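You operate a simulated robot arm through the tools that you are given. There is no shell and no other tool. Be economical: measure what you need, move in short steps, check, and stop when the job is done.

The job below is to be done with a simulated two-armed robot. You get a single attempt, and the scene is never put back.

## Task
Thread the dark bench: clip through disc and eye into the catch, tension knob at 1.

The check looks at the end state, three seconds after you hand in, the way a careful person would. Anything else that was tipped, shoved, dropped, spilled or broken makes it a failure.

## Robot
Two 7-joint arms with fingered hands on one trunk, on a base that drives. Base frame: it is fixed to the floor where the robot stands at the start and does not move with it; the origin is under the middle of the robot, x ahead of it, y to its left, z up; the surface under the hand at the start is at about z = 780. Readings come in mm, degrees, newtons and seconds.
The left shoulder is at the start at [57, 158, 1244], the right one opposite. With the tool pointing down near the work surface each hand reaches from about 100 to 800 mm from the robot's upright axis, wherever it stands, measured 20 degrees to its own side. Places, roughly: brake lever of the dark bench [500, 800, 900]; eye of the dark bench [800, 400, 800]; knob of the tension disc on the dark bench [700, 300, 1000]; orange bobbin (6x6x22 cm) [600, 500, 900]; orange package (10x10x17 cm) [800, 100, 900]; tension disc of the dark bench [800, 300, 900]; yarn catch of the dark bench [600, 700, 900]. Payload 4 kg a hand.
Tool frame (each hand has its own): the origin (TCP) lies between the finger pads and is the grasp point; the fingertips stand 30 mm ahead of it; z points along the fingers, y is the line along which they close. Largest opening 104 mm; the body of the gripper starts 35 mm behind the TCP. The gripper is a hand of 4 fingers: y runs from the thumb to the fingers, the wrist lies at [-15, -104, -178] in the tool frame, and closing takes about 1.5 s.
Orientation is that of the tool frame in the base frame, as a unit quaternion [w, x, y, z]. With the fingers straight down and the wrist toward the robot, the tool's x, y and z point along [0, 1, 0], [1, 0, 0] and [0, 0, -1] of the base frame.

## Interface
- The arms move only by the tool arm_command. It takes "left_deltas", "right_deltas" or both (then of equal length, played together; a hand with none holds still); each is a list of rows, each a list of 6 numbers: the shift along the tool's x, y, z in m, then the turn, a rotation vector about the tool's x, y, z in degrees. In form: [[tx, ty, tz, rx, ry, rz], ...]. A call has 1 to 8 rows; each row shifts and turns the commanded pose from where the row before left it, along the tool's axes as they then stand. "left_jaw" and "right_jaw" are, for a hand that has rows, the gripper command, from -1 (fully open) to 1 (shut), values between in proportion, set as the call begins (left out, the last holds). Each row takes 0.2 s and may step no farther than 50 mm and 8.6 degrees from the row before; otherwise, or with a gripper value out of range, the whole call is refused. Where a pose cannot be reached the arm comes as near as it can. A force on the tool above 40 N (or 10 N above the force at the start of the call, whichever is more), or a blocked arm, ends the call early, and 0.2 s more pass. The fingers move at their own pace (about 45 mm/s each) and stop on an object; they squeeze with about 30 N. The grip force told is the motor's: it shows also when the fingers shut on nothing. Time passes only in rows, and 0.2 s behind the last, so rows that do not move let the fingers close. The reply holds the time, the measured pose of the TCP, the force on the tool along the base axes, the opening and the grip force, in the units named above and with some noise, with the torque about the TCP (base axes, N m) and any sound that the robot's microphone picked up, and new pictures: "views" is both (left out), scene, wrist or none (wrist: the cameras of the hands that moved).
- Cameras (640 x 400 px; columns grow to the right, rows downward): "scene" is now at [130.4, 39, 1427.9]; the picture's right is [0.43, -0.90, -0.01], its down [-0.43, -0.20, -0.88] and it looks along [0.80, 0.38, -0.47] (base axes); focal length 262 px, centre (320, 200). "left" rides on the left gripper at [-61, -92, -131] in its tool frame; the picture's right is [-0.81, -0.27, 0.52], its down [0.53, -0.71, 0.46] and it looks along [0.24, 0.65, 0.72] (tool axes); focal length 275 px, centre (320, 200). "right" rides on the right gripper at [61, -92, -130] in its tool frame; the picture's right is [-0.81, 0.28, -0.52], its down [-0.53, -0.71, 0.45] and it looks along [-0.24, 0.64, 0.72] (tool axes); focal length 275 px, centre (320, 200). There is no depth. A picture from a camera that has moved, and an enlarged one, comes with that camera's place and axes in the base frame and with its lens.
- raise_lower(by): slides the trunk up (or, below 0, down) by that many mm; the arms and the scene camera ride with it, the base frame stays. It gives what a move gives, with no picture.
- base_move(legs): drives the robot by 1 to 6 legs, each [ahead, turn to the left] in mm and degrees, along the robot's own axes; the way and the turn of a leg run together, so that a leg with both is an arc; at most 1500 mm and 180 degrees a leg. The arms and the cameras ride along, it lands a little off, and it stops where it bumps. It gives what a move gives, and a new picture of the scene camera.
- preshape(shape, hand): the hand has 4 fingers and takes this shape, open, in about a second: jaw (thumb against the fingers, like two jaws); tri (thumb and two fingers); tip (a fingertip pinch); poke (one finger out to press); point (the index stretched); flat (the hand flat); cup (the hand cupped); fist (a fist). The gripper value then closes the fingers along that shape, each until it touches; the sizes above hold for jaw. It gives what a move gives, with no picture.
- aim_head(pan, tilt): turns the head with the scene camera to pan (to the left, within 80 degrees either way) and tilt (down, from -29 to 69), counted from straight ahead of the robot. It gives what a move gives, and a new picture of the scene camera.
- inspect(camera, box): a new picture of the part [left, top, right, bottom] of that camera's present view, enlarged. The clock stands still meanwhile.
- close_job(): hands the job in; it is judged then, once.

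Work in short steps. Places have to be worked out from the pictures, the camera data and where the tool is seen: move nearer, look again, correct. Check each grasp and each placing, and mend what went wrong. You have 120 turns and 260 pictures in all, those below and enlarged ones among them. Open the grippers and draw the arms clear of the work before you hand the job in, unless the task says otherwise; then end with one line.

The tools are called after "Call:" as name(argument=value, ...) on one line, values as JSON. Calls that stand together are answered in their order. arm_command: Moves the arms, as the interface text tells. Its arguments: {"type":"object","properties":{"left_deltas":{"type":"array"},"left_jaw":{"type":"number"},"right_deltas":{"type":"array"},"right_jaw":{"type":"number"},"views":{"type":"string","enum":["both","scene","wrist","none"]}},"required":[]} The other tools are called the same way: raise_lower (by) slides the trunk up or down; preshape (shape, hand) gives the hand a shape; base_move (legs) drives the base; aim_head (pan, tilt) turns the head that bears the scene camera; inspect (camera, box) takes an enlarged picture of a part of a camera's view; close_job () hands the job in.

At the start:

```text
t: 0.0
left_tcp_pos: [325.1, 444.7, 1214.2]
left_orientation: [0.0, 0.707, 0.707, 0.0]
left_force: [1.1, -0.1, -0.5]
left_torque: [0.03, 0.01, 0.02]
left_width: 103.7
left_gripper_force: 0.1
left_shape: jaw
right_tcp_pos: [448.4, 62.7, 1266.4]
right_orientation: [0.0, 0.707, 0.707, -0.001]
right_force: [0.3, -0.7, -0.6]
right_torque: [-0.05, 0.01, 0.0]
right_width: 103.7
right_gripper_force: 0.1
right_shape: jaw
trunk travel left (down, up): [-450.0, 57.0]
robot x, y, heading: [1.0, -4.4, 0.2]
head pan, tilt: [25.2, 27.6]
```

scene: 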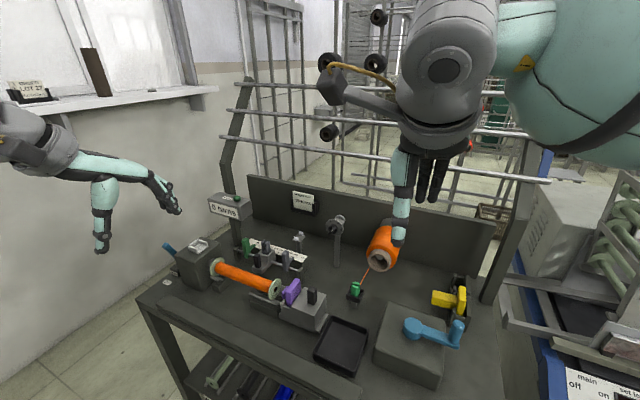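
right: 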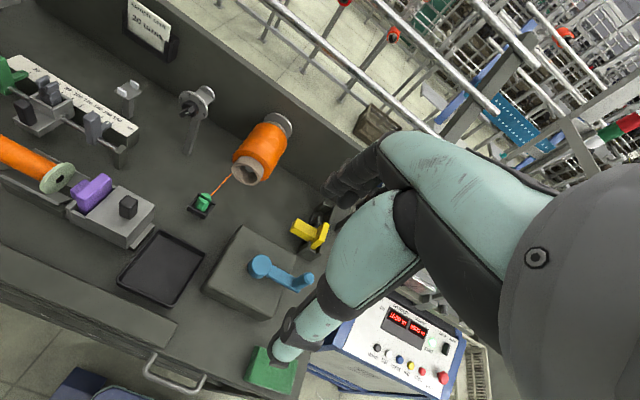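
left: 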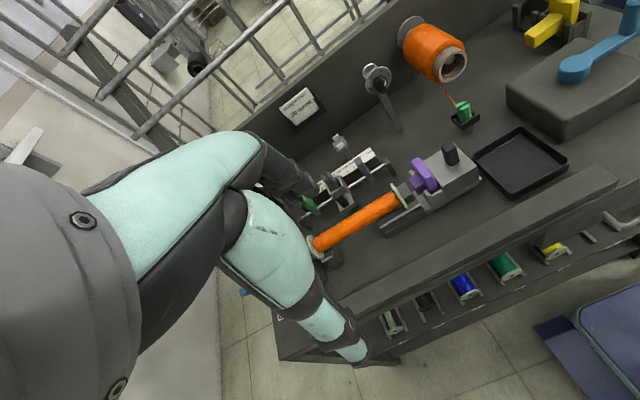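

I see the dark bench with an orange package, a green clip with yarn, a tall post (tension disc), and more. I'll enlarge parts of the scene to identify everything.

Call:
inspect(camera="scene", box=[280, 200, 420, 310])

Call:
inspect(camera="scene", box=[150, 180, 340, 330])

Call:
inspect(camera="right", box=[100, 60, 320, 230])

Call:
inspect(camera="left", box=[270, 40, 490, 260])

```text
3.64 times, centred on (350, 255) of scene
camera zoom: at [130.4, 39.0, 1427.9], right [0.43, -0.9, -0.01], down [-0.43, -0.2, -0.88], along [0.8, 0.38, -0.47], focal length 952 px, centre (211, 0)
```

zoom: 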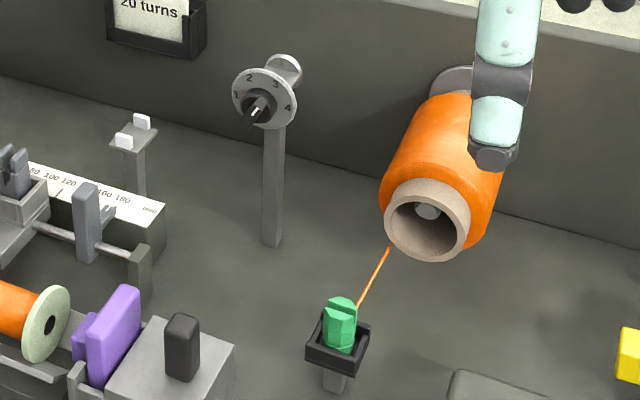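

```text
2.67 times, centred on (245, 255) of scene
camera zoom: at [130.4, 39.0, 1427.9], right [0.43, -0.9, -0.01], down [-0.43, -0.2, -0.88], along [0.8, 0.38, -0.47], focal length 698 px, centre (520, 53)
```

zoom: 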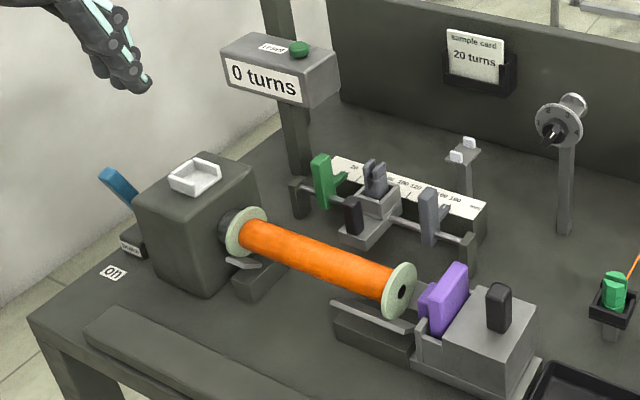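

```text
2.35 times, centred on (210, 145) of right
camera zoom: at [357.7, 124.0, 1397.3], right [0.28, -0.81, 0.52], down [-0.71, -0.53, -0.45], along [0.64, -0.24, -0.72], focal length 648 px, centre (579, 329)
```

zoom: 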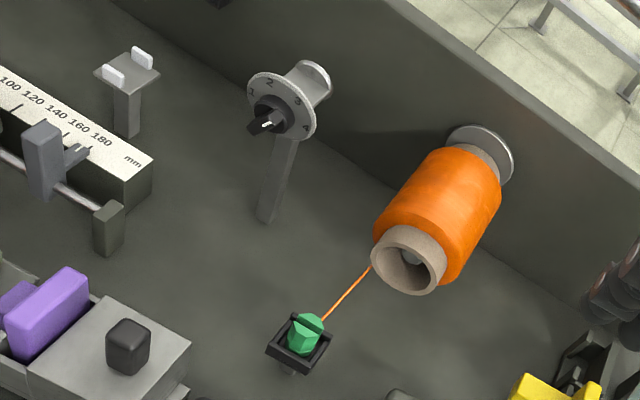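

```text
1.82 times, centred on (380, 150) of left
camera zoom: at [234.4, 382.6, 1342.5], right [-0.28, -0.81, -0.52], down [-0.71, 0.53, -0.45], along [0.64, 0.24, -0.73], focal length 500 px, centre (211, 291)
```

zoom: 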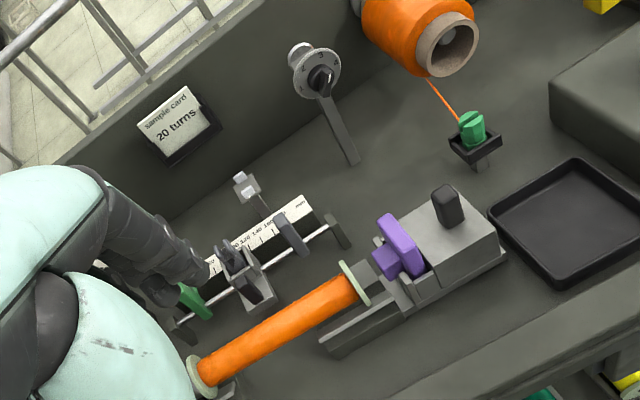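

The tension disc (dial 1–4) is at roughly (760,288,970), the eye post at (780,436,870), the catch on the headstock to the left, and the clip at roughly (650,178,860). I'll shift the robot left by about 290 mm so both ends are within reach.

Call:
base_move(legs=[[0, 90], [290, 0], [0, -90]])

Call:
aim_head(pan=0, tilt=35)

```text
t: 9.0
left_tcp_pos: [-59.5, 806.9, 1223.5]
left_orientation: [0.009, 0.427, 0.904, 0.017]
left_force: [-1.2, -0.5, 0.5]
left_torque: [-0.03, -0.06, -0.01]
left_width: 103.9
left_gripper_force: 0.0
left_shape: jaw
right_tcp_pos: [274.5, 586.9, 1281.2]
right_orientation: [0.011, 0.428, 0.904, 0.018]
right_force: [-0.4, 0.3, -0.4]
right_torque: [-0.04, -0.02, -0.01]
right_width: 104.1
right_gripper_force: 0.1
right_shape: jaw
trunk travel left (down, up): [-450.0, 57.0]
robot x, y, heading: [-12.7, 300.5, 45.1]
head pan, tilt: [25.2, 27.6]
stopped in leg 3: the robot was blocked; the commanded pose is now the measured one
camera scene: at [49.4, 422.6, 1427.9], right [0.94, -0.34, 0.0], down [-0.16, -0.45, -0.88], along [0.29, 0.83, -0.47], focal length 262 px, centre (320, 200)
```

scene: 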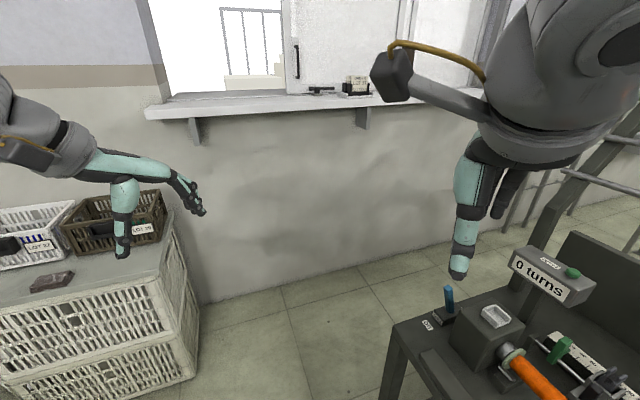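

```text
t: 9.9
left_tcp_pos: [-56.5, 805.6, 1223.5]
left_orientation: [0.007, 0.427, 0.904, 0.017]
left_force: [0.1, 0.1, 0.0]
left_torque: [-0.02, 0.0, 0.0]
left_width: 103.9
left_gripper_force: 0.0
left_shape: jaw
right_tcp_pos: [278.4, 586.7, 1279.8]
right_orientation: [0.008, 0.429, 0.903, 0.017]
right_force: [0.2, 0.0, 0.1]
right_torque: [-0.02, 0.02, 0.01]
right_width: 103.9
right_gripper_force: 0.0
right_shape: jaw
trunk travel left (down, up): [-450.0, 57.0]
robot x, y, heading: [-13.1, 303.3, 45.1]
head pan, tilt: [0.0, 35.0]
camera scene: at [86.0, 398.0, 1416.2], right [0.71, -0.7, 0.0], down [-0.41, -0.42, -0.81], along [0.57, 0.58, -0.58], focal length 262 px, centre (320, 200)
```

scene: 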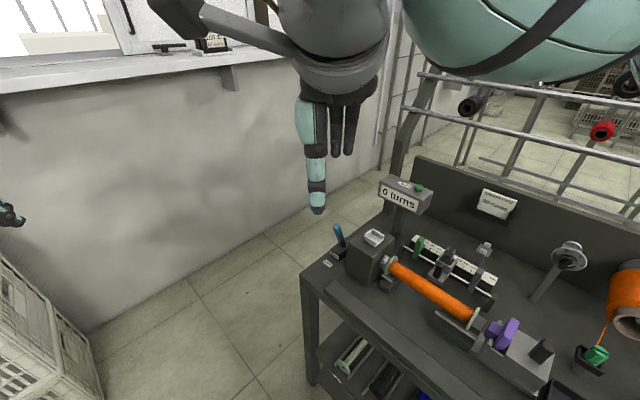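

The final turn was blocked at heading 45°. I'll look down at what is around the base.

Call:
aim_head(pan=-50, tilt=69)

Call:
aim_head(pan=20, tilt=69)

```text
t: 11.1
left_tcp_pos: [-56.5, 806.2, 1224.9]
left_orientation: [0.007, 0.428, 0.904, 0.017]
left_force: [-0.3, 0.3, -0.3]
left_torque: [-0.02, -0.02, 0.02]
left_width: 103.8
left_gripper_force: 0.0
left_shape: jaw
right_tcp_pos: [277.8, 585.8, 1280.8]
right_orientation: [0.009, 0.429, 0.903, 0.018]
right_force: [0.8, -0.9, -0.9]
right_torque: [-0.04, -0.01, 0.02]
right_width: 104.1
right_gripper_force: 0.1
right_shape: jaw
trunk travel left (down, up): [-450.0, 57.0]
robot x, y, heading: [-12.4, 302.8, 45.4]
head pan, tilt: [-50.0, 68.8]
camera scene: at [78.5, 330.3, 1373.3], right [-0.08, -1.0, 0.01], down [-0.93, 0.07, -0.35], along [0.35, -0.04, -0.93], focal length 262 px, centre (320, 200)
```

scene: 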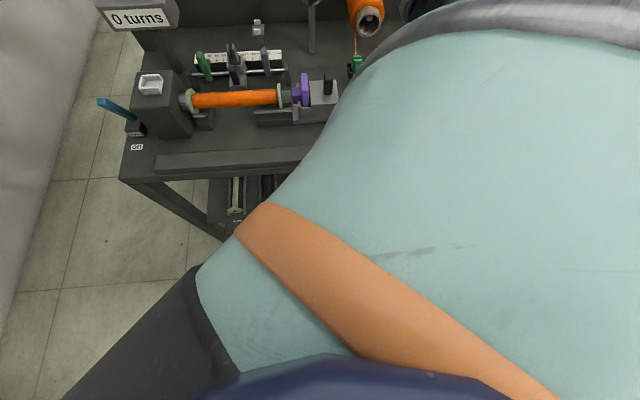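

```text
t: 12.5
left_tcp_pos: [-56.0, 806.0, 1224.1]
left_orientation: [0.007, 0.428, 0.904, 0.016]
left_force: [0.2, 0.7, 0.1]
left_torque: [-0.01, 0.01, 0.01]
left_width: 104.0
left_gripper_force: 0.1
left_shape: jaw
right_tcp_pos: [278.3, 586.2, 1280.8]
right_orientation: [0.009, 0.429, 0.903, 0.017]
right_force: [0.5, -0.6, -0.1]
right_torque: [0.03, 0.01, 0.01]
right_width: 104.1
right_gripper_force: 0.2
right_shape: jaw
trunk travel left (down, up): [-450.0, 57.0]
robot x, y, heading: [-8.5, 298.3, 45.4]
head pan, tilt: [20.0, 68.8]
camera scene: at [46.2, 385.3, 1373.1], right [0.91, -0.42, 0.0], down [-0.39, -0.85, -0.35], along [0.14, 0.32, -0.94], focal length 262 px, centre (320, 200)
```

scene: 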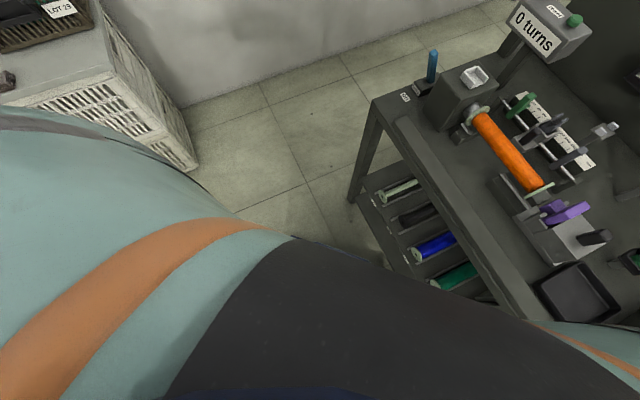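

Probably the base corner touches the bench. I'll back off diagonally, shift along, and turn square to the bench further away from it.

Call:
base_move(legs=[[-170, 0], [0, 45], [120, 0], [0, -90]])

Call:
aim_head(pan=0, tilt=40)

```text
t: 21.8
left_tcp_pos: [190.1, 693.7, 1225.5]
left_orientation: [0.014, 0.738, 0.675, 0.014]
left_force: [0.1, 0.0, -0.1]
left_torque: [0.0, 0.02, 0.03]
left_width: 103.9
left_gripper_force: 0.0
left_shape: jaw
right_tcp_pos: [275.9, 303.1, 1279.7]
right_orientation: [0.015, 0.738, 0.675, 0.012]
right_force: [0.3, 0.8, 0.5]
right_torque: [0.0, -0.01, -0.04]
right_width: 104.0
right_gripper_force: 0.0
right_shape: jaw
trunk travel left (down, up): [-450.0, 57.0]
robot x, y, heading: [-129.7, 312.5, 0.7]
head pan, tilt: [20.0, 68.8]
camera scene: at [-31.1, 332.6, 1373.0], right [0.36, -0.93, 0.0], down [-0.88, -0.33, -0.35], along [0.33, 0.13, -0.94], focal length 262 px, centre (320, 200)
```

scene: 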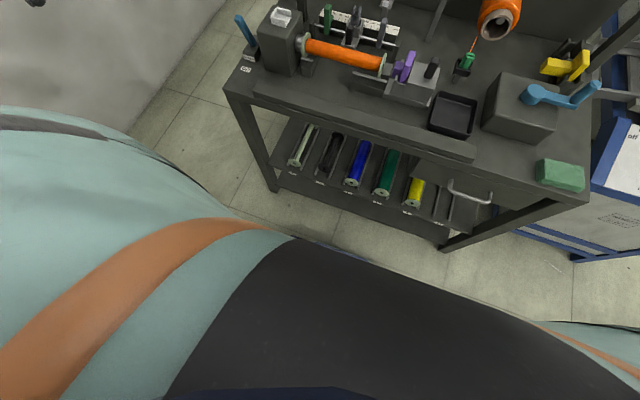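

```text
t: 22.7
left_tcp_pos: [175.0, 693.5, 1227.6]
left_orientation: [0.016, 0.737, 0.676, 0.017]
left_force: [-0.2, -0.1, -0.6]
left_torque: [0.02, -0.02, -0.01]
left_width: 103.9
left_gripper_force: 0.1
left_shape: jaw
right_tcp_pos: [259.2, 301.2, 1284.7]
right_orientation: [0.02, 0.738, 0.674, 0.017]
right_force: [-0.5, 0.2, 0.9]
right_torque: [-0.01, -0.03, 0.0]
right_width: 104.0
right_gripper_force: 0.2
right_shape: jaw
trunk travel left (down, up): [-450.0, 57.0]
robot x, y, heading: [-133.2, 309.0, 0.9]
head pan, tilt: [0.0, 40.0]
camera scene: at [1.0, 313.9, 1408.8], right [0.01, -1.0, 0.0], down [-0.65, -0.01, -0.76], along [0.76, 0.01, -0.65], focal length 262 px, centre (320, 200)
```

scene: 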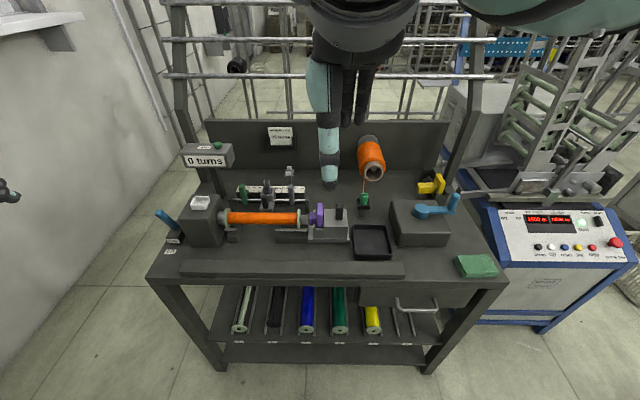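

Now square to the bench, I drive ahead to the original x≈0 distance, known to be free.

Call:
base_move(legs=[[135, 0]])

Call:
aim_head(pan=0, tilt=30)

```text
t: 24.1
left_tcp_pos: [285.9, 696.0, 1234.6]
left_orientation: [0.025, 0.736, 0.676, 0.026]
left_force: [0.9, 0.5, 0.1]
left_torque: [0.01, 0.11, -0.01]
left_width: 104.1
left_gripper_force: 0.0
left_shape: jaw
right_tcp_pos: [369.2, 305.9, 1293.8]
right_orientation: [0.028, 0.737, 0.675, 0.024]
right_force: [1.5, 0.2, 0.3]
right_torque: [-0.08, 0.04, 0.02]
right_width: 103.9
right_gripper_force: 0.0
right_shape: jaw
trunk travel left (down, up): [-450.0, 57.0]
robot x, y, heading: [4.5, 316.1, 0.8]
head pan, tilt: [0.0, 40.0]
camera scene: at [96.1, 315.5, 1412.1], right [0.01, -1.0, 0.0], down [-0.63, -0.01, -0.78], along [0.78, 0.01, -0.63], focal length 262 px, centre (320, 200)
```

scene: 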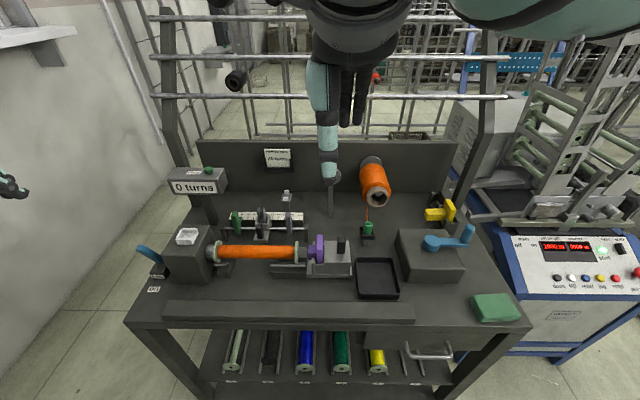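

```text
t: 24.8
left_tcp_pos: [314.0, 696.6, 1226.3]
left_orientation: [0.016, 0.737, 0.676, 0.017]
left_force: [-0.3, -0.1, 0.2]
left_torque: [0.04, -0.06, -0.01]
left_width: 104.1
left_gripper_force: 0.1
left_shape: jaw
right_tcp_pos: [399.3, 303.2, 1285.7]
right_orientation: [0.02, 0.737, 0.675, 0.016]
right_force: [-0.3, -0.3, 1.1]
right_torque: [0.02, -0.07, 0.02]
right_width: 104.1
right_gripper_force: 0.0
right_shape: jaw
trunk travel left (down, up): [-450.0, 57.0]
robot x, y, heading: [8.0, 313.6, 0.7]
head pan, tilt: [0.0, 30.0]
camera scene: at [148.5, 316.0, 1423.3], right [0.01, -1.0, 0.0], down [-0.52, -0.01, -0.86], along [0.86, 0.01, -0.52], focal length 262 px, centre (320, 200)
```

scene: 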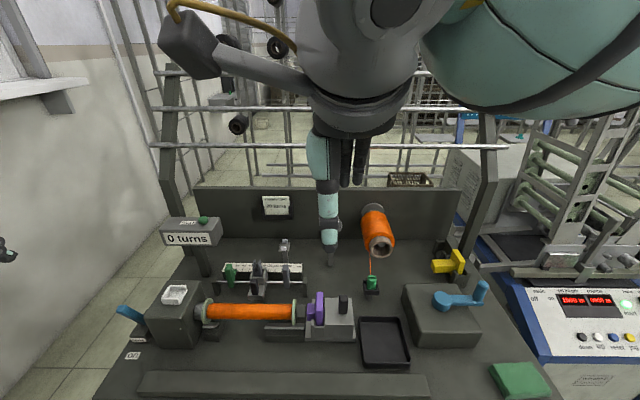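

The robot stands at (8,314). Move the right arm aside to the right and bring the left hand over the work, trimming its orientation, for near views.

Call:
arm_command(left_deltas=[[-0.037, 0.021, 0.016, 0.34, 0, -0.61], [-0.037, 0.021, 0.016, 0.34, 0, -0.61], [-0.037, 0.021, 0.016, 0.34, 0, -0.61], [-0.037, 0.021, 0.016, 0.34, 0, -0.61], [-0.037, 0.021, 0.016, 0.34, 0, -0.61], [-0.037, 0.021, 0.016, 0.34, 0, -0.61], [-0.037, 0.021, 0.016, 0.34, 0, -0.61], [-0.037, 0.021, 0.016, 0.34, 0, -0.61]], right_deltas=[[-0.04, 0, 0, 0.34, 0, -0.61], [-0.04, 0, 0, 0.34, 0, -0.61], [-0.04, 0, 0, 0.34, 0, -0.61], [-0.04, 0, 0, 0.34, 0, -0.61], [-0.04, 0, 0, 0.34, 0, -0.61], [-0.04, 0, 0, 0.34, 0, -0.61], [-0.04, 0, 0, 0.34, 0, -0.61], [-0.04, 0, 0, 0.34, 0, -0.61]])

```text
t: 26.6
left_tcp_pos: [482.4, 399.5, 1113.2]
left_orientation: [0.002, 0.707, 0.707, 0.003]
left_force: [1.0, -0.6, 0.0]
left_torque: [0.03, 0.0, 0.0]
left_width: 104.1
left_gripper_force: 0.0
left_shape: jaw
left hand out of reach, approached as far as the arm can: row 2, 3
right_tcp_pos: [377.7, -15.4, 1284.8]
right_orientation: [0.005, 0.708, 0.706, 0.001]
right_force: [0.5, -0.7, -0.2]
right_torque: [0.01, 0.01, 0.02]
right_width: 104.4
right_gripper_force: 0.0
right_shape: jaw
trunk travel left (down, up): [-450.0, 57.0]
robot x, y, heading: [3.4, 311.6, 0.9]
head pan, tilt: [0.0, 30.0]
camera scene: at [144.5, 315.2, 1423.8], right [0.01, -1.0, 0.0], down [-0.51, -0.01, -0.86], along [0.86, 0.01, -0.51], focal length 262 px, centre (320, 200)
camera right: at [284.9, 46.7, 1416.5], right [0.27, -0.81, 0.52], down [-0.71, -0.53, -0.46], along [0.65, -0.25, -0.72], focal length 275 px, centre (320, 200)
camera left: at [390.0, 337.5, 1240.4], right [-0.27, -0.81, -0.52], down [-0.71, 0.53, -0.46], along [0.65, 0.24, -0.72], focal length 275 px, centre (320, 200)
```

scene: 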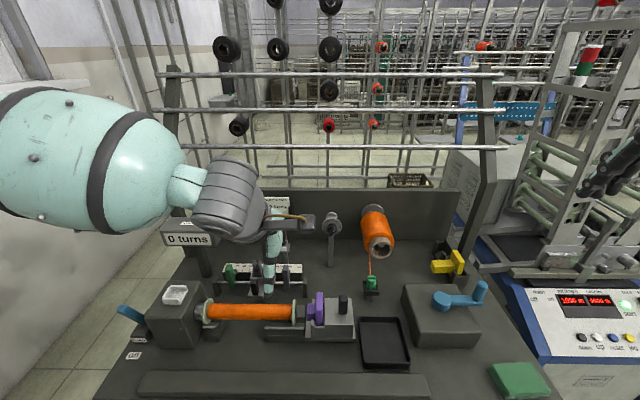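
right: 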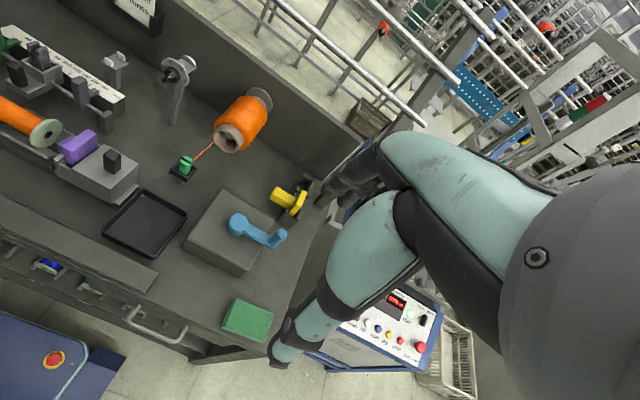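
left: 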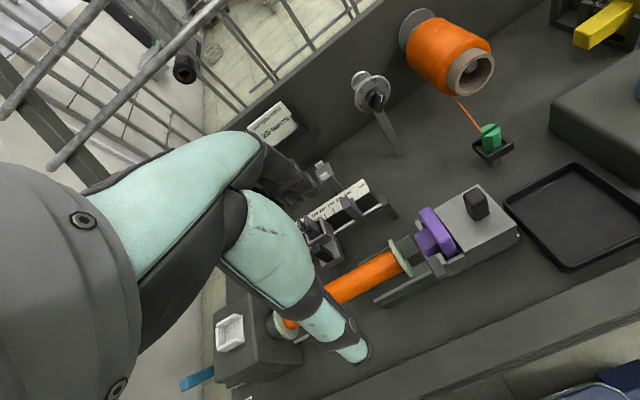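

Good view from the left camera. Enlarge the disc, clip, catch and eye.

Call:
inspect(camera="left", box=[330, 50, 430, 120])

Call:
inspect(camera="left", box=[440, 90, 530, 170])

Call:
inspect(camera="scene", box=[290, 195, 400, 300])

Call:
inspect(camera="scene", box=[120, 270, 240, 350])

```text
5.71 times, centred on (380, 85) of left
camera zoom: at [390.0, 337.5, 1240.4], right [-0.27, -0.81, -0.52], down [-0.71, 0.53, -0.46], along [0.65, 0.24, -0.72], focal length 1573 px, centre (-23, 857)
```

zoom: 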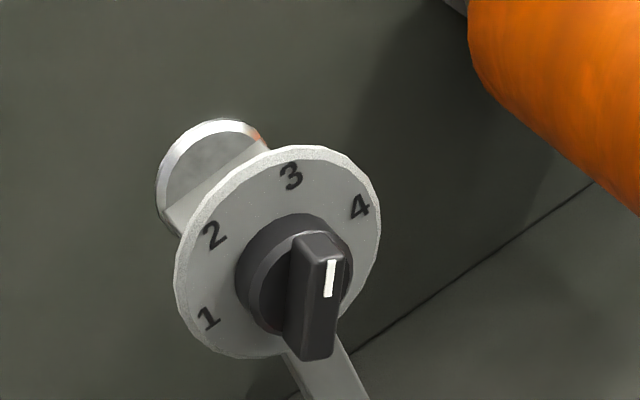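

```text
5.00 times, centred on (485, 130) of left
camera zoom: at [390.0, 337.5, 1240.4], right [-0.27, -0.81, -0.52], down [-0.71, 0.53, -0.46], along [0.65, 0.24, -0.72], focal length 1376 px, centre (-505, 550)
```

zoom: 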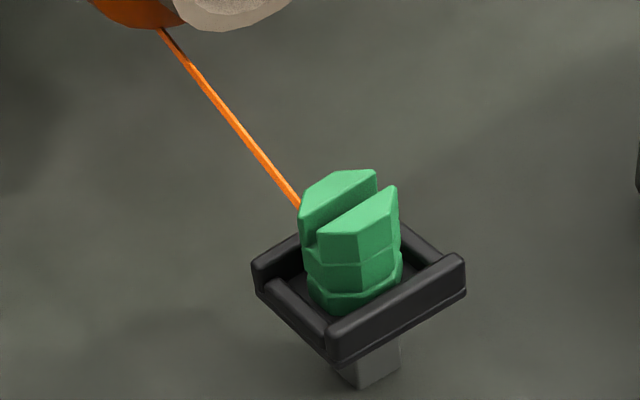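

```text
3.81 times, centred on (345, 248) of scene
camera zoom: at [144.5, 315.2, 1423.8], right [0.01, -1.0, 0.0], down [-0.51, -0.01, -0.86], along [0.86, 0.01, -0.51], focal length 997 px, centre (225, 19)
```

zoom: 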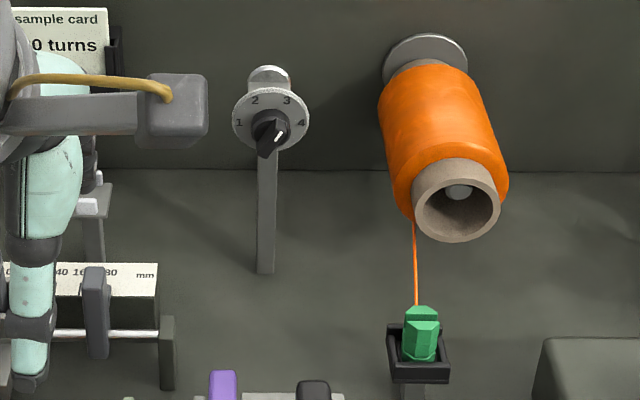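

```text
5.00 times, centred on (180, 310) of scene
camera zoom: at [144.5, 315.2, 1423.8], right [0.01, -1.0, 0.0], down [-0.51, -0.01, -0.86], along [0.86, 0.01, -0.51], focal length 1308 px, centre (1020, -350)
```

zoom: 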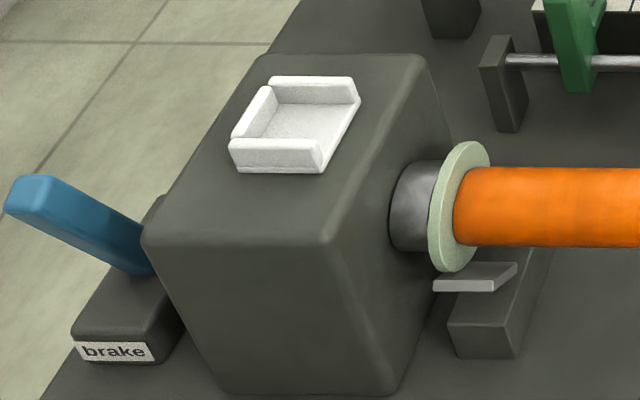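

The knob's bar points at about 3 and must turn 120° counter-clockwise to 1. I need side views of the disc gap and the eye, so I shift the left hand to the left and a bit forward.

Call:
arm_command(left_deltas=[[0.04, 0.02, 0, 0, 0, 0], [0.04, 0.02, 0, 0, 0, 0], [0.04, 0.02, 0, 0, 0, 0], [0.04, 0.02, 0, 0, 0, 0], [0.03, 0.02, 0, 0, 0, 0]], views="wrist")

Call:
inspect(camera="left", box=[320, 40, 470, 170])

Call:
inspect(camera="left", box=[420, 0, 560, 100])

```text
t: 27.8
left_tcp_pos: [578.2, 591.3, 1117.4]
left_orientation: [0.003, 0.707, 0.707, 0.003]
left_force: [0.3, 0.1, -0.2]
left_torque: [0.03, 0.0, -0.01]
left_width: 104.1
left_gripper_force: 0.0
left_shape: jaw
right_tcp_pos: [375.9, -14.2, 1287.8]
right_orientation: [0.004, 0.708, 0.707, 0.001]
right_force: [0.6, 0.7, -0.6]
right_torque: [0.03, 0.04, 0.0]
right_width: 103.7
right_gripper_force: 0.1
right_shape: jaw
trunk travel left (down, up): [-450.0, 57.0]
robot x, y, heading: [8.6, 313.5, 1.1]
head pan, tilt: [0.0, 30.0]
camera left: at [487.1, 529.9, 1244.6], right [-0.27, -0.81, -0.52], down [-0.71, 0.53, -0.46], along [0.65, 0.24, -0.72], focal length 275 px, centre (320, 200)
```

left: 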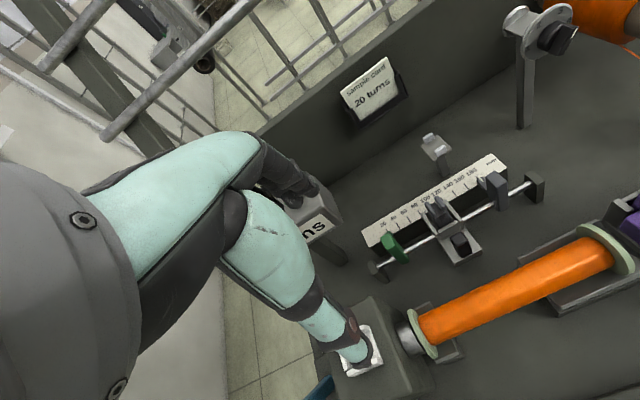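

```text
3.08 times, centred on (395, 105) of left
camera zoom: at [487.1, 529.9, 1244.6], right [-0.27, -0.81, -0.52], down [-0.71, 0.53, -0.46], along [0.65, 0.24, -0.72], focal length 847 px, centre (89, 492)
```

zoom: 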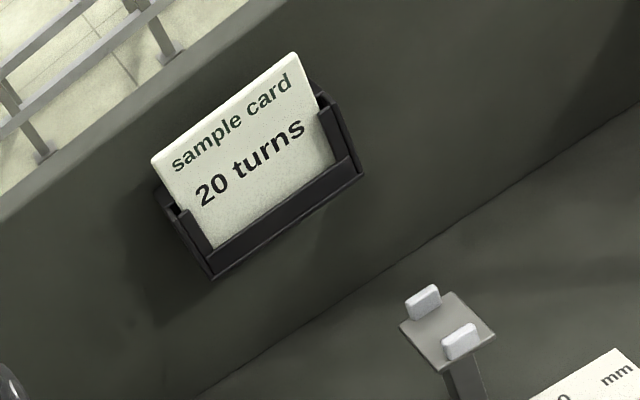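

```text
4.00 times, centred on (490, 50) of left
camera zoom: at [487.1, 529.9, 1244.6], right [-0.27, -0.81, -0.52], down [-0.71, 0.53, -0.46], along [0.65, 0.24, -0.72], focal length 1101 px, centre (-360, 800)
```

zoom: 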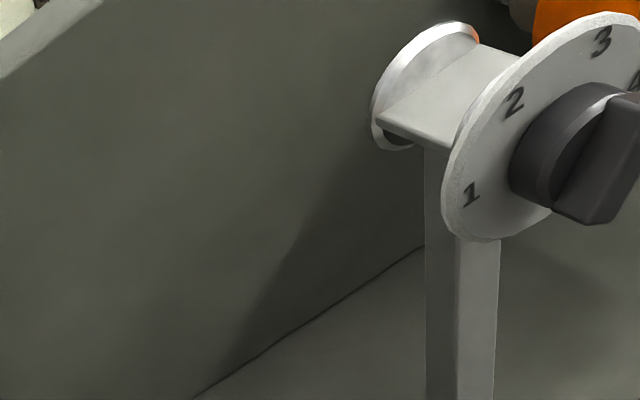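

Geometry is clear: the disc has a channel along y (block between two plates, dial centre ≈ (765,286,964)); the eye is a channel between two white walls. First I'll turn the knob with the right hand: bring it in front and start tilting the fingers forward.

Call:
arm_command(right_deltas=[[0.033, 0.021, 0.028, 0, 0, 0], [0.033, 0.021, 0.028, 0, 0, 0], [0.033, 0.021, 0.028, 0, 0, 0], [0.033, 0.021, 0.028, 0, 0, 0], [0.033, 0.021, 0.028, 0, 0, 0], [0, 0, 0, -6.23, -3.6, -3.6], [0, 0, 0, -6.23, -3.6, -3.6], [0, 0, 0, -6.23, -3.6, -3.6]], views="none")

Call:
arm_command(right_deltas=[[0, 0, 0, -6.23, -3.6, -3.6], [0, 0, 0, -6.23, -3.6, -3.6], [0, 0, 0, -6.23, -3.6, -3.6], [0, 0, 0, -6.23, -3.6, -3.6], [0, 0, 0, -6.23, -3.6, -3.6]], views="none")

Call:
arm_command(right_deltas=[[0, 0, 0, -6.23, -3.6, -3.6], [0, 0, 0, -6.23, -3.6, -3.6], [0, 0, 0, -6.23, -3.6, -3.6], [0, 0, 0, -6.23, -3.6, -3.6], [0, 0, 0, -6.23, -3.6, -3.6]])

```text
t: 29.6
left_tcp_pos: [579.3, 590.4, 1117.7]
left_orientation: [0.002, 0.708, 0.706, 0.002]
left_force: [-0.6, -0.5, 0.1]
left_torque: [0.01, 0.0, 0.02]
left_width: 104.2
left_gripper_force: 0.1
left_shape: jaw
right_tcp_pos: [483.0, 149.5, 1148.0]
right_orientation: [0.187, 0.625, 0.756, 0.049]
right_force: [0.2, 0.5, -0.1]
right_torque: [0.04, 0.01, -0.02]
right_width: 104.0
right_gripper_force: 0.0
right_shape: jaw
trunk travel left (down, up): [-450.0, 57.0]
robot x, y, heading: [5.4, 314.3, 0.8]
head pan, tilt: [0.0, 30.0]
```

```text
t: 30.8
left_tcp_pos: [579.8, 590.2, 1116.8]
left_orientation: [0.002, 0.708, 0.707, 0.003]
left_force: [0.2, -0.7, -0.4]
left_torque: [0.02, -0.01, 0.0]
left_width: 104.1
left_gripper_force: 0.0
left_shape: jaw
right_tcp_pos: [508.2, 142.4, 1194.1]
right_orientation: [0.395, 0.49, 0.77, 0.103]
right_force: [0.7, -0.2, 0.3]
right_torque: [0.02, 0.03, 0.05]
right_width: 103.9
right_gripper_force: 0.0
right_shape: jaw
right hand out of reach, approached as far as the arm can: row 2, 3, 4, 5
trunk travel left (down, up): [-450.0, 57.0]
robot x, y, heading: [5.4, 313.6, 0.7]
head pan, tilt: [0.0, 30.0]
```

```text
t: 32.0
left_tcp_pos: [577.4, 590.3, 1116.3]
left_orientation: [0.002, 0.708, 0.706, 0.003]
left_force: [0.0, 0.3, 1.1]
left_torque: [-0.01, 0.01, 0.03]
left_width: 104.0
left_gripper_force: 0.1
left_shape: jaw
right_tcp_pos: [508.1, 141.8, 1194.4]
right_orientation: [0.394, 0.49, 0.771, 0.103]
right_force: [-0.3, 0.0, -0.3]
right_torque: [-0.04, -0.02, -0.03]
right_width: 104.0
right_gripper_force: 0.2
right_shape: jaw
right hand out of reach, approached as far as the arm can: row 1, 2, 3, 4, 5
trunk travel left (down, up): [-450.0, 57.0]
robot x, y, heading: [3.6, 312.3, 0.8]
head pan, tilt: [0.0, 30.0]
camera scene: at [143.6, 315.7, 1424.0], right [0.01, -1.0, 0.0], down [-0.51, -0.01, -0.86], along [0.86, 0.01, -0.51], focal length 262 px, centre (320, 200)
camera right: at [341.2, 176.9, 1200.9], right [-0.01, -0.42, 0.91], down [-0.05, -0.9, -0.42], along [1.0, -0.05, -0.01], focal length 275 px, centre (320, 200)
```

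scene: 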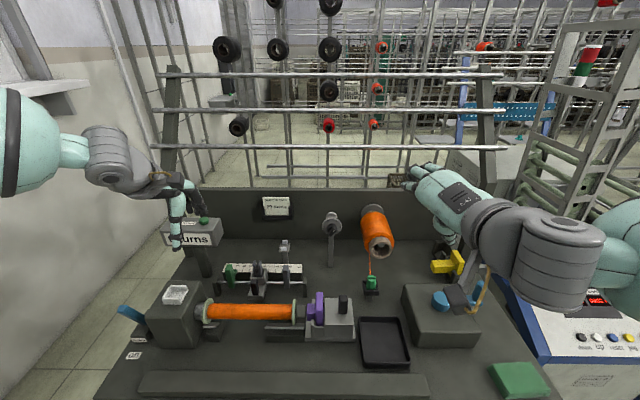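
right: 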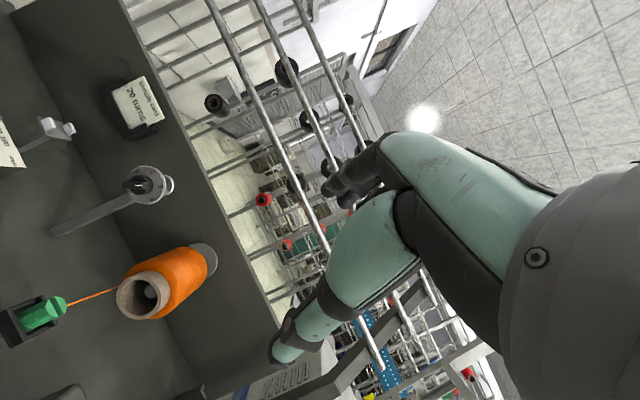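

The arm stopped short of the full tilt ("out of reach"), likely too close and high. I'll move forward and lower, where that pose should be easier, and see.

Call:
arm_command(right_deltas=[[0.0356, 0.0025, 0.0234, 0, 0, 0], [0.0356, 0.0025, 0.0234, 0, 0, 0], [0.0356, 0.0025, 0.0234, 0, 0, 0], [0.0356, 0.0025, 0.0234, 0, 0, 0], [0, 0, 0, 0, 0, 0]])

```text
t: 33.2
left_tcp_pos: [578.8, 589.5, 1118.0]
left_orientation: [0.004, 0.708, 0.706, 0.003]
left_force: [0.1, -0.6, 0.3]
left_torque: [-0.02, 0.0, -0.05]
left_width: 104.1
left_gripper_force: 0.1
left_shape: jaw
right_tcp_pos: [507.1, 141.2, 1193.6]
right_orientation: [0.394, 0.49, 0.77, 0.103]
right_force: [0.1, -0.6, 0.0]
right_torque: [0.03, 0.03, -0.01]
right_width: 104.0
right_gripper_force: 0.1
right_shape: jaw
right hand out of reach, approached as far as the arm can: row 1, 2, 3, 4
trunk travel left (down, up): [-450.0, 57.0]
robot x, y, heading: [3.7, 316.4, 1.1]
head pan, tilt: [0.0, 30.0]
camera scene: at [143.4, 315.7, 1424.0], right [0.01, -1.0, 0.0], down [-0.51, -0.01, -0.86], along [0.86, 0.01, -0.51], focal length 262 px, centre (320, 200)
camera right: at [341.0, 177.0, 1201.0], right [-0.01, -0.42, 0.91], down [-0.05, -0.9, -0.42], along [1.0, -0.05, -0.01], focal length 275 px, centre (320, 200)
```

scene: 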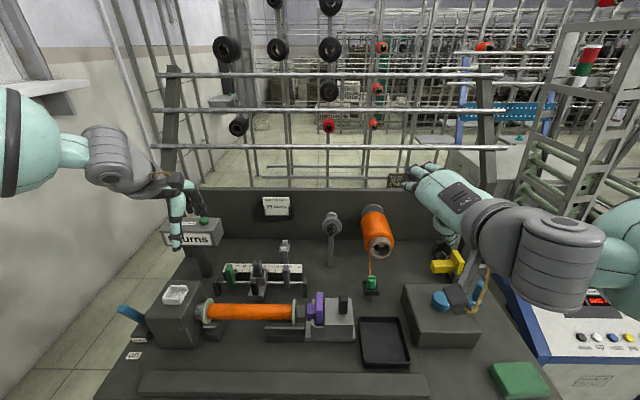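
right: 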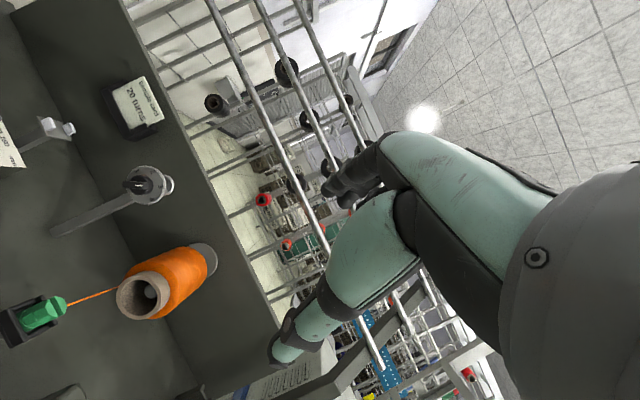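

That posture is unreachable for the wrist, so I'll undo it: back off and restore the fingers-down orientation. I'll turn the knob by pushing with one finger from above instead.

Call:
arm_command(right_deltas=[[-0.0356, -0.0025, -0.0234, 0, 0, 0], [-0.0356, -0.0025, -0.0234, 0, 0, 0], [-0.0356, -0.0025, -0.0234, 0, 0, 0], [-0.0356, -0.0025, -0.0234, 0, 0, 0], [0, 0, 0, 6.23, 3.6, 3.6], [0, 0, 0, 6.23, 3.6, 3.6], [0, 0, 0, 6.23, 3.6, 3.6], [0, 0, 0, 6.23, 3.6, 3.6]], views="none")

Call:
arm_command(right_deltas=[[0, 0, 0, 6.23, 3.6, 3.6], [0, 0, 0, 6.23, 3.6, 3.6], [0, 0, 0, 6.23, 3.6, 3.6], [0, 0, 0, 6.23, 3.6, 3.6], [0, 0, 0, 6.23, 3.6, 3.6], [0, 0, 0, 6.23, 3.6, 3.6], [0, 0, 0, 6.23, 3.6, 3.6], [0, 0, 0, 6.23, 3.6, 3.6]], views="none")

Call:
preshape(hand="right", shape="poke")

Call:
arm_command(right_deltas=[[0, 0, 0, 0, 0, 0]])

```text
t: 35.0
left_tcp_pos: [579.7, 591.7, 1115.7]
left_orientation: [0.003, 0.708, 0.706, 0.002]
left_force: [-0.4, 0.1, -0.8]
left_torque: [-0.04, 0.02, -0.01]
left_width: 103.7
left_gripper_force: 0.0
left_shape: jaw
right_tcp_pos: [471.2, 40.9, 1326.9]
right_orientation: [0.164, 0.637, 0.752, 0.043]
right_force: [0.6, 0.4, -0.3]
right_torque: [0.02, -0.02, 0.0]
right_width: 104.1
right_gripper_force: 0.0
right_shape: jaw
right hand out of reach, approached as far as the arm can: row 1
trunk travel left (down, up): [-450.0, 57.0]
robot x, y, heading: [0.6, 312.3, 0.9]
head pan, tilt: [0.0, 30.0]
```

```text
t: 36.8
left_tcp_pos: [579.8, 591.8, 1117.3]
left_orientation: [0.002, 0.708, 0.706, 0.003]
left_force: [-0.2, 0.4, -0.7]
left_torque: [0.03, 0.0, 0.04]
left_width: 104.2
left_gripper_force: 0.1
left_shape: jaw
right_tcp_pos: [470.7, 39.1, 1325.1]
right_orientation: [-0.313, 0.775, 0.542, -0.083]
right_force: [0.4, 0.9, 0.3]
right_torque: [0.0, 0.0, -0.02]
right_width: 104.1
right_gripper_force: 0.1
right_shape: jaw
trunk travel left (down, up): [-450.0, 57.0]
robot x, y, heading: [3.4, 311.1, 1.1]
head pan, tilt: [0.0, 30.0]
```

```text
t: 37.7
left_tcp_pos: [577.9, 590.6, 1116.7]
left_orientation: [0.003, 0.708, 0.707, 0.004]
left_force: [-0.4, -0.3, -0.2]
left_torque: [-0.01, 0.03, 0.02]
left_width: 103.9
left_gripper_force: 0.0
left_shape: jaw
right_tcp_pos: [470.3, 40.4, 1326.5]
right_orientation: [-0.311, 0.775, 0.543, -0.083]
right_force: [-0.2, 0.4, 0.1]
right_torque: [0.0, -0.03, 0.01]
right_width: 0.0
right_gripper_force: 0.0
right_shape: poke
trunk travel left (down, up): [-450.0, 57.0]
robot x, y, heading: [6.0, 311.8, 0.9]
head pan, tilt: [0.0, 30.0]
```

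```text
t: 38.1
left_tcp_pos: [579.7, 589.3, 1117.0]
left_orientation: [0.003, 0.708, 0.706, 0.003]
left_force: [0.5, 0.7, -0.3]
left_torque: [0.0, 0.01, -0.03]
left_width: 104.2
left_gripper_force: 0.1
left_shape: jaw
right_tcp_pos: [470.3, 39.4, 1326.3]
right_orientation: [-0.312, 0.775, 0.543, -0.083]
right_force: [-0.3, 0.4, -0.9]
right_torque: [0.0, 0.0, 0.02]
right_width: 0.0
right_gripper_force: 0.0
right_shape: poke
trunk travel left (down, up): [-450.0, 57.0]
robot x, y, heading: [4.0, 311.0, 0.5]
head pan, tilt: [0.0, 30.0]
camera scene: at [143.5, 315.8, 1424.0], right [0.01, -1.0, 0.0], down [-0.51, -0.01, -0.86], along [0.86, 0.01, -0.51], focal length 262 px, centre (320, 200)
camera right: at [483.8, 62.8, 1495.7], right [0.14, -0.99, 0.08], down [-0.99, -0.14, -0.06], along [0.07, -0.07, -0.99], focal length 275 px, centre (320, 200)
```

scene: 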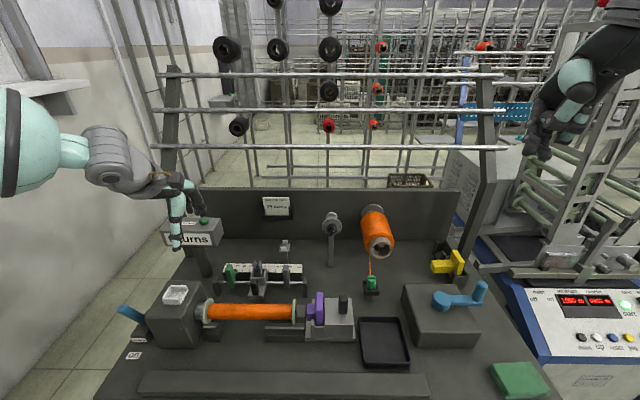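
right: 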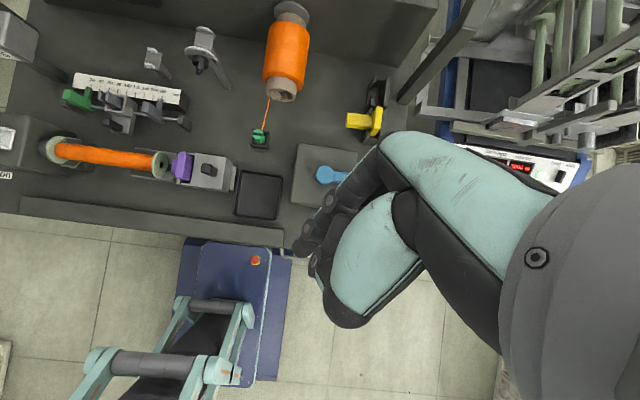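

The commanded pose doesn't run on past unreachable poses, so I over-rotated. Correct back to fingers-down with a 42° counter turn.

Call:
arm_command(right_deltas=[[0, 0, 0, -6.56, -3.8, -3.86], [0, 0, 0, -6.56, -3.8, -3.86], [0, 0, 0, -6.56, -3.8, -3.86], [0, 0, 0, -6.56, -3.8, -3.86], [0, 0, 0, -6.56, -3.8, -3.86]])

Call:
inspect(camera="right", box=[220, 110, 460, 340])

```text
t: 39.3
left_tcp_pos: [578.3, 589.8, 1116.1]
left_orientation: [0.003, 0.708, 0.706, 0.003]
left_force: [-0.5, 0.1, 0.5]
left_torque: [0.01, 0.01, 0.01]
left_width: 104.0
left_gripper_force: 0.0
left_shape: jaw
right_tcp_pos: [470.3, 39.3, 1325.9]
right_orientation: [0.001, 0.707, 0.707, 0.001]
right_force: [-1.4, -1.1, 0.1]
right_torque: [0.0, 0.02, -0.01]
right_width: 0.0
right_gripper_force: 0.1
right_shape: poke
trunk travel left (down, up): [-450.0, 57.0]
robot x, y, heading: [1.6, 319.5, 0.8]
head pan, tilt: [0.0, 30.0]
camera scene: at [142.8, 315.6, 1424.1], right [0.01, -1.0, 0.0], down [-0.51, -0.01, -0.86], along [0.86, 0.01, -0.51], focal length 262 px, centre (320, 200)
camera right: at [378.5, 101.6, 1457.3], right [0.27, -0.81, 0.52], down [-0.71, -0.53, -0.46], along [0.65, -0.24, -0.72], focal length 275 px, centre (320, 200)
```

scene: 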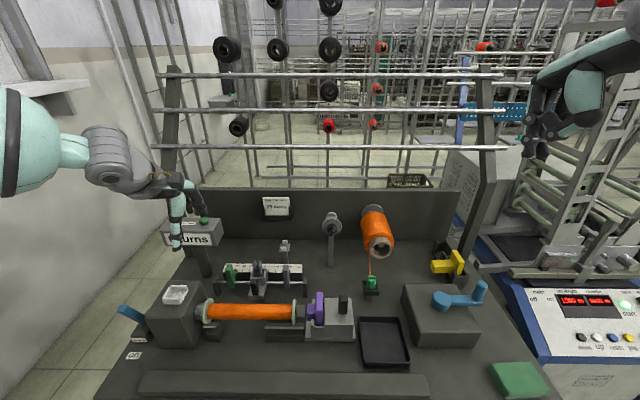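
right: 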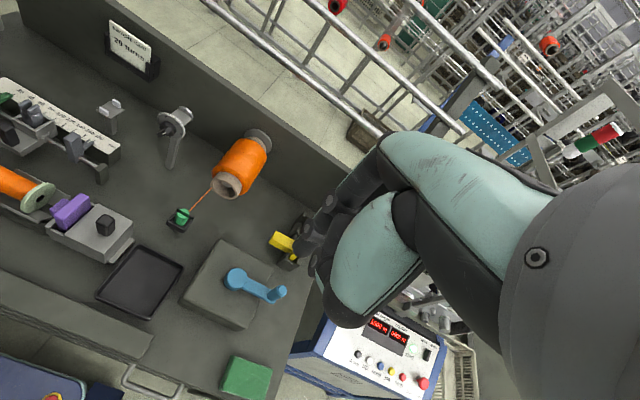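

```text
1.74 times, centred on (340, 225) of right
camera zoom: at [378.5, 101.6, 1457.3], right [0.27, -0.81, 0.52], down [-0.71, -0.53, -0.46], along [0.65, -0.24, -0.72], focal length 479 px, centre (285, 156)
```

zoom: 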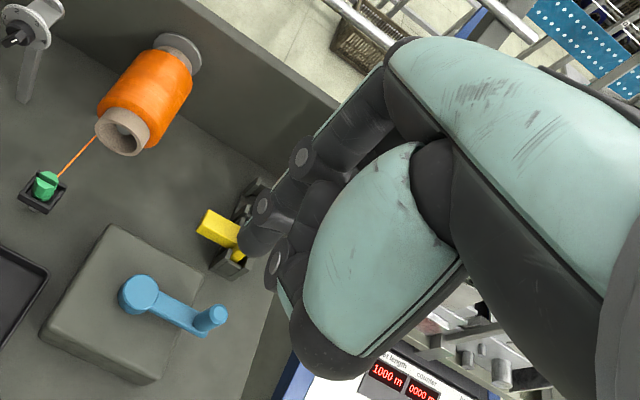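

The poke finger tip sits about 30 mm ahead of the TCP, as wanted. Bring it in to the right of and above the knob.

Call:
arm_command(right_deltas=[[0.0235, 0.033, 0.028, 0, 0, 0], [0.0235, 0.033, 0.028, 0, 0, 0], [0.0235, 0.033, 0.028, 0, 0, 0], [0.0235, 0.033, 0.028, 0, 0, 0], [0.0235, 0.033, 0.028, 0, 0, 0], [0.0235, 0.033, 0.028, 0, 0, 0], [0.0235, 0.033, 0.028, 0, 0, 0], [0.0235, 0.033, 0.028, 0, 0, 0]])

Call:
inspect(camera="scene", box=[280, 130, 440, 260])

Call:
inspect(camera="right", box=[200, 150, 360, 290])

```text
t: 41.1
left_tcp_pos: [579.9, 591.5, 1115.9]
left_orientation: [0.003, 0.708, 0.707, 0.002]
left_force: [0.2, 0.4, -0.4]
left_torque: [-0.03, 0.04, 0.01]
left_width: 104.1
left_gripper_force: 0.1
left_shape: jaw
right_tcp_pos: [737.2, 232.1, 1105.1]
right_orientation: [0.002, 0.707, 0.707, 0.0]
right_force: [0.2, -0.2, 0.4]
right_torque: [0.0, 0.01, -0.02]
right_width: 0.1
right_gripper_force: 0.0
right_shape: poke
trunk travel left (down, up): [-450.0, 57.0]
robot x, y, heading: [2.0, 312.8, 0.8]
head pan, tilt: [0.0, 30.0]
camera scene: at [145.5, 317.5, 1423.8], right [0.01, -1.0, 0.0], down [-0.51, -0.01, -0.86], along [0.86, 0.01, -0.51], focal length 262 px, centre (320, 200)
camera right: at [645.7, 293.4, 1234.9], right [0.27, -0.81, 0.52], down [-0.71, -0.53, -0.46], along [0.65, -0.25, -0.72], focal length 275 px, centre (320, 200)
```

scene: 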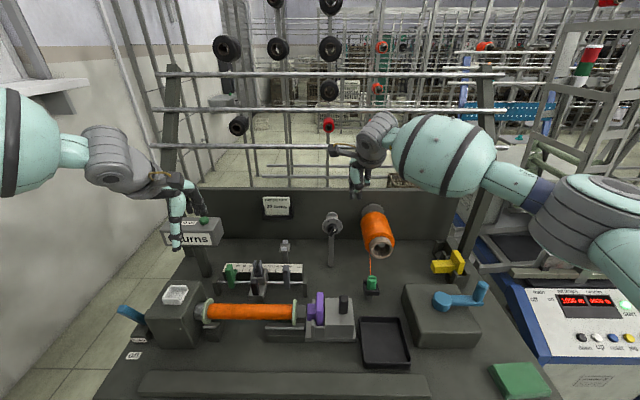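
right: 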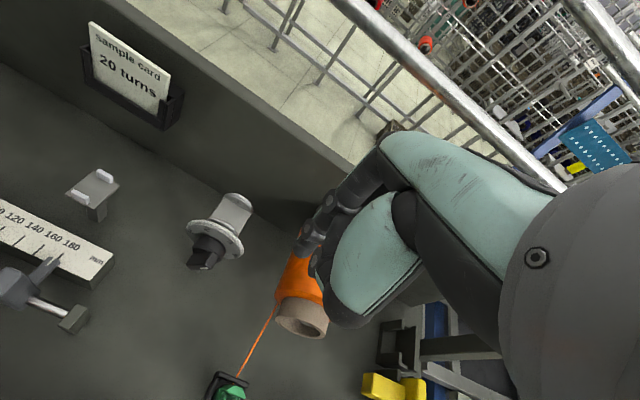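

```text
3.08 times, centred on (360, 195) of scene
camera zoom: at [145.5, 317.5, 1423.8], right [0.01, -1.0, 0.0], down [-0.51, -0.01, -0.86], along [0.86, 0.01, -0.51], focal length 805 px, centre (197, 215)
```

zoom: 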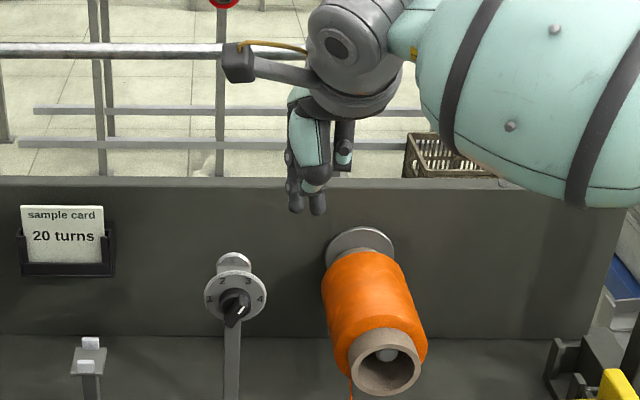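

```text
2.86 times, centred on (280, 220) of right
camera zoom: at [645.7, 293.4, 1234.9], right [0.27, -0.81, 0.52], down [-0.71, -0.53, -0.46], along [0.65, -0.25, -0.72], focal length 786 px, centre (434, 143)
```

zoom: 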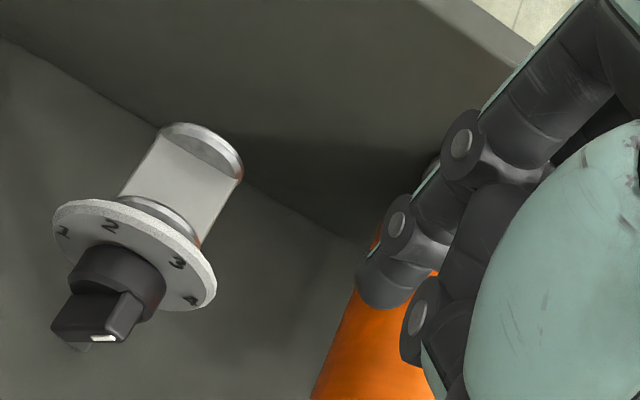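

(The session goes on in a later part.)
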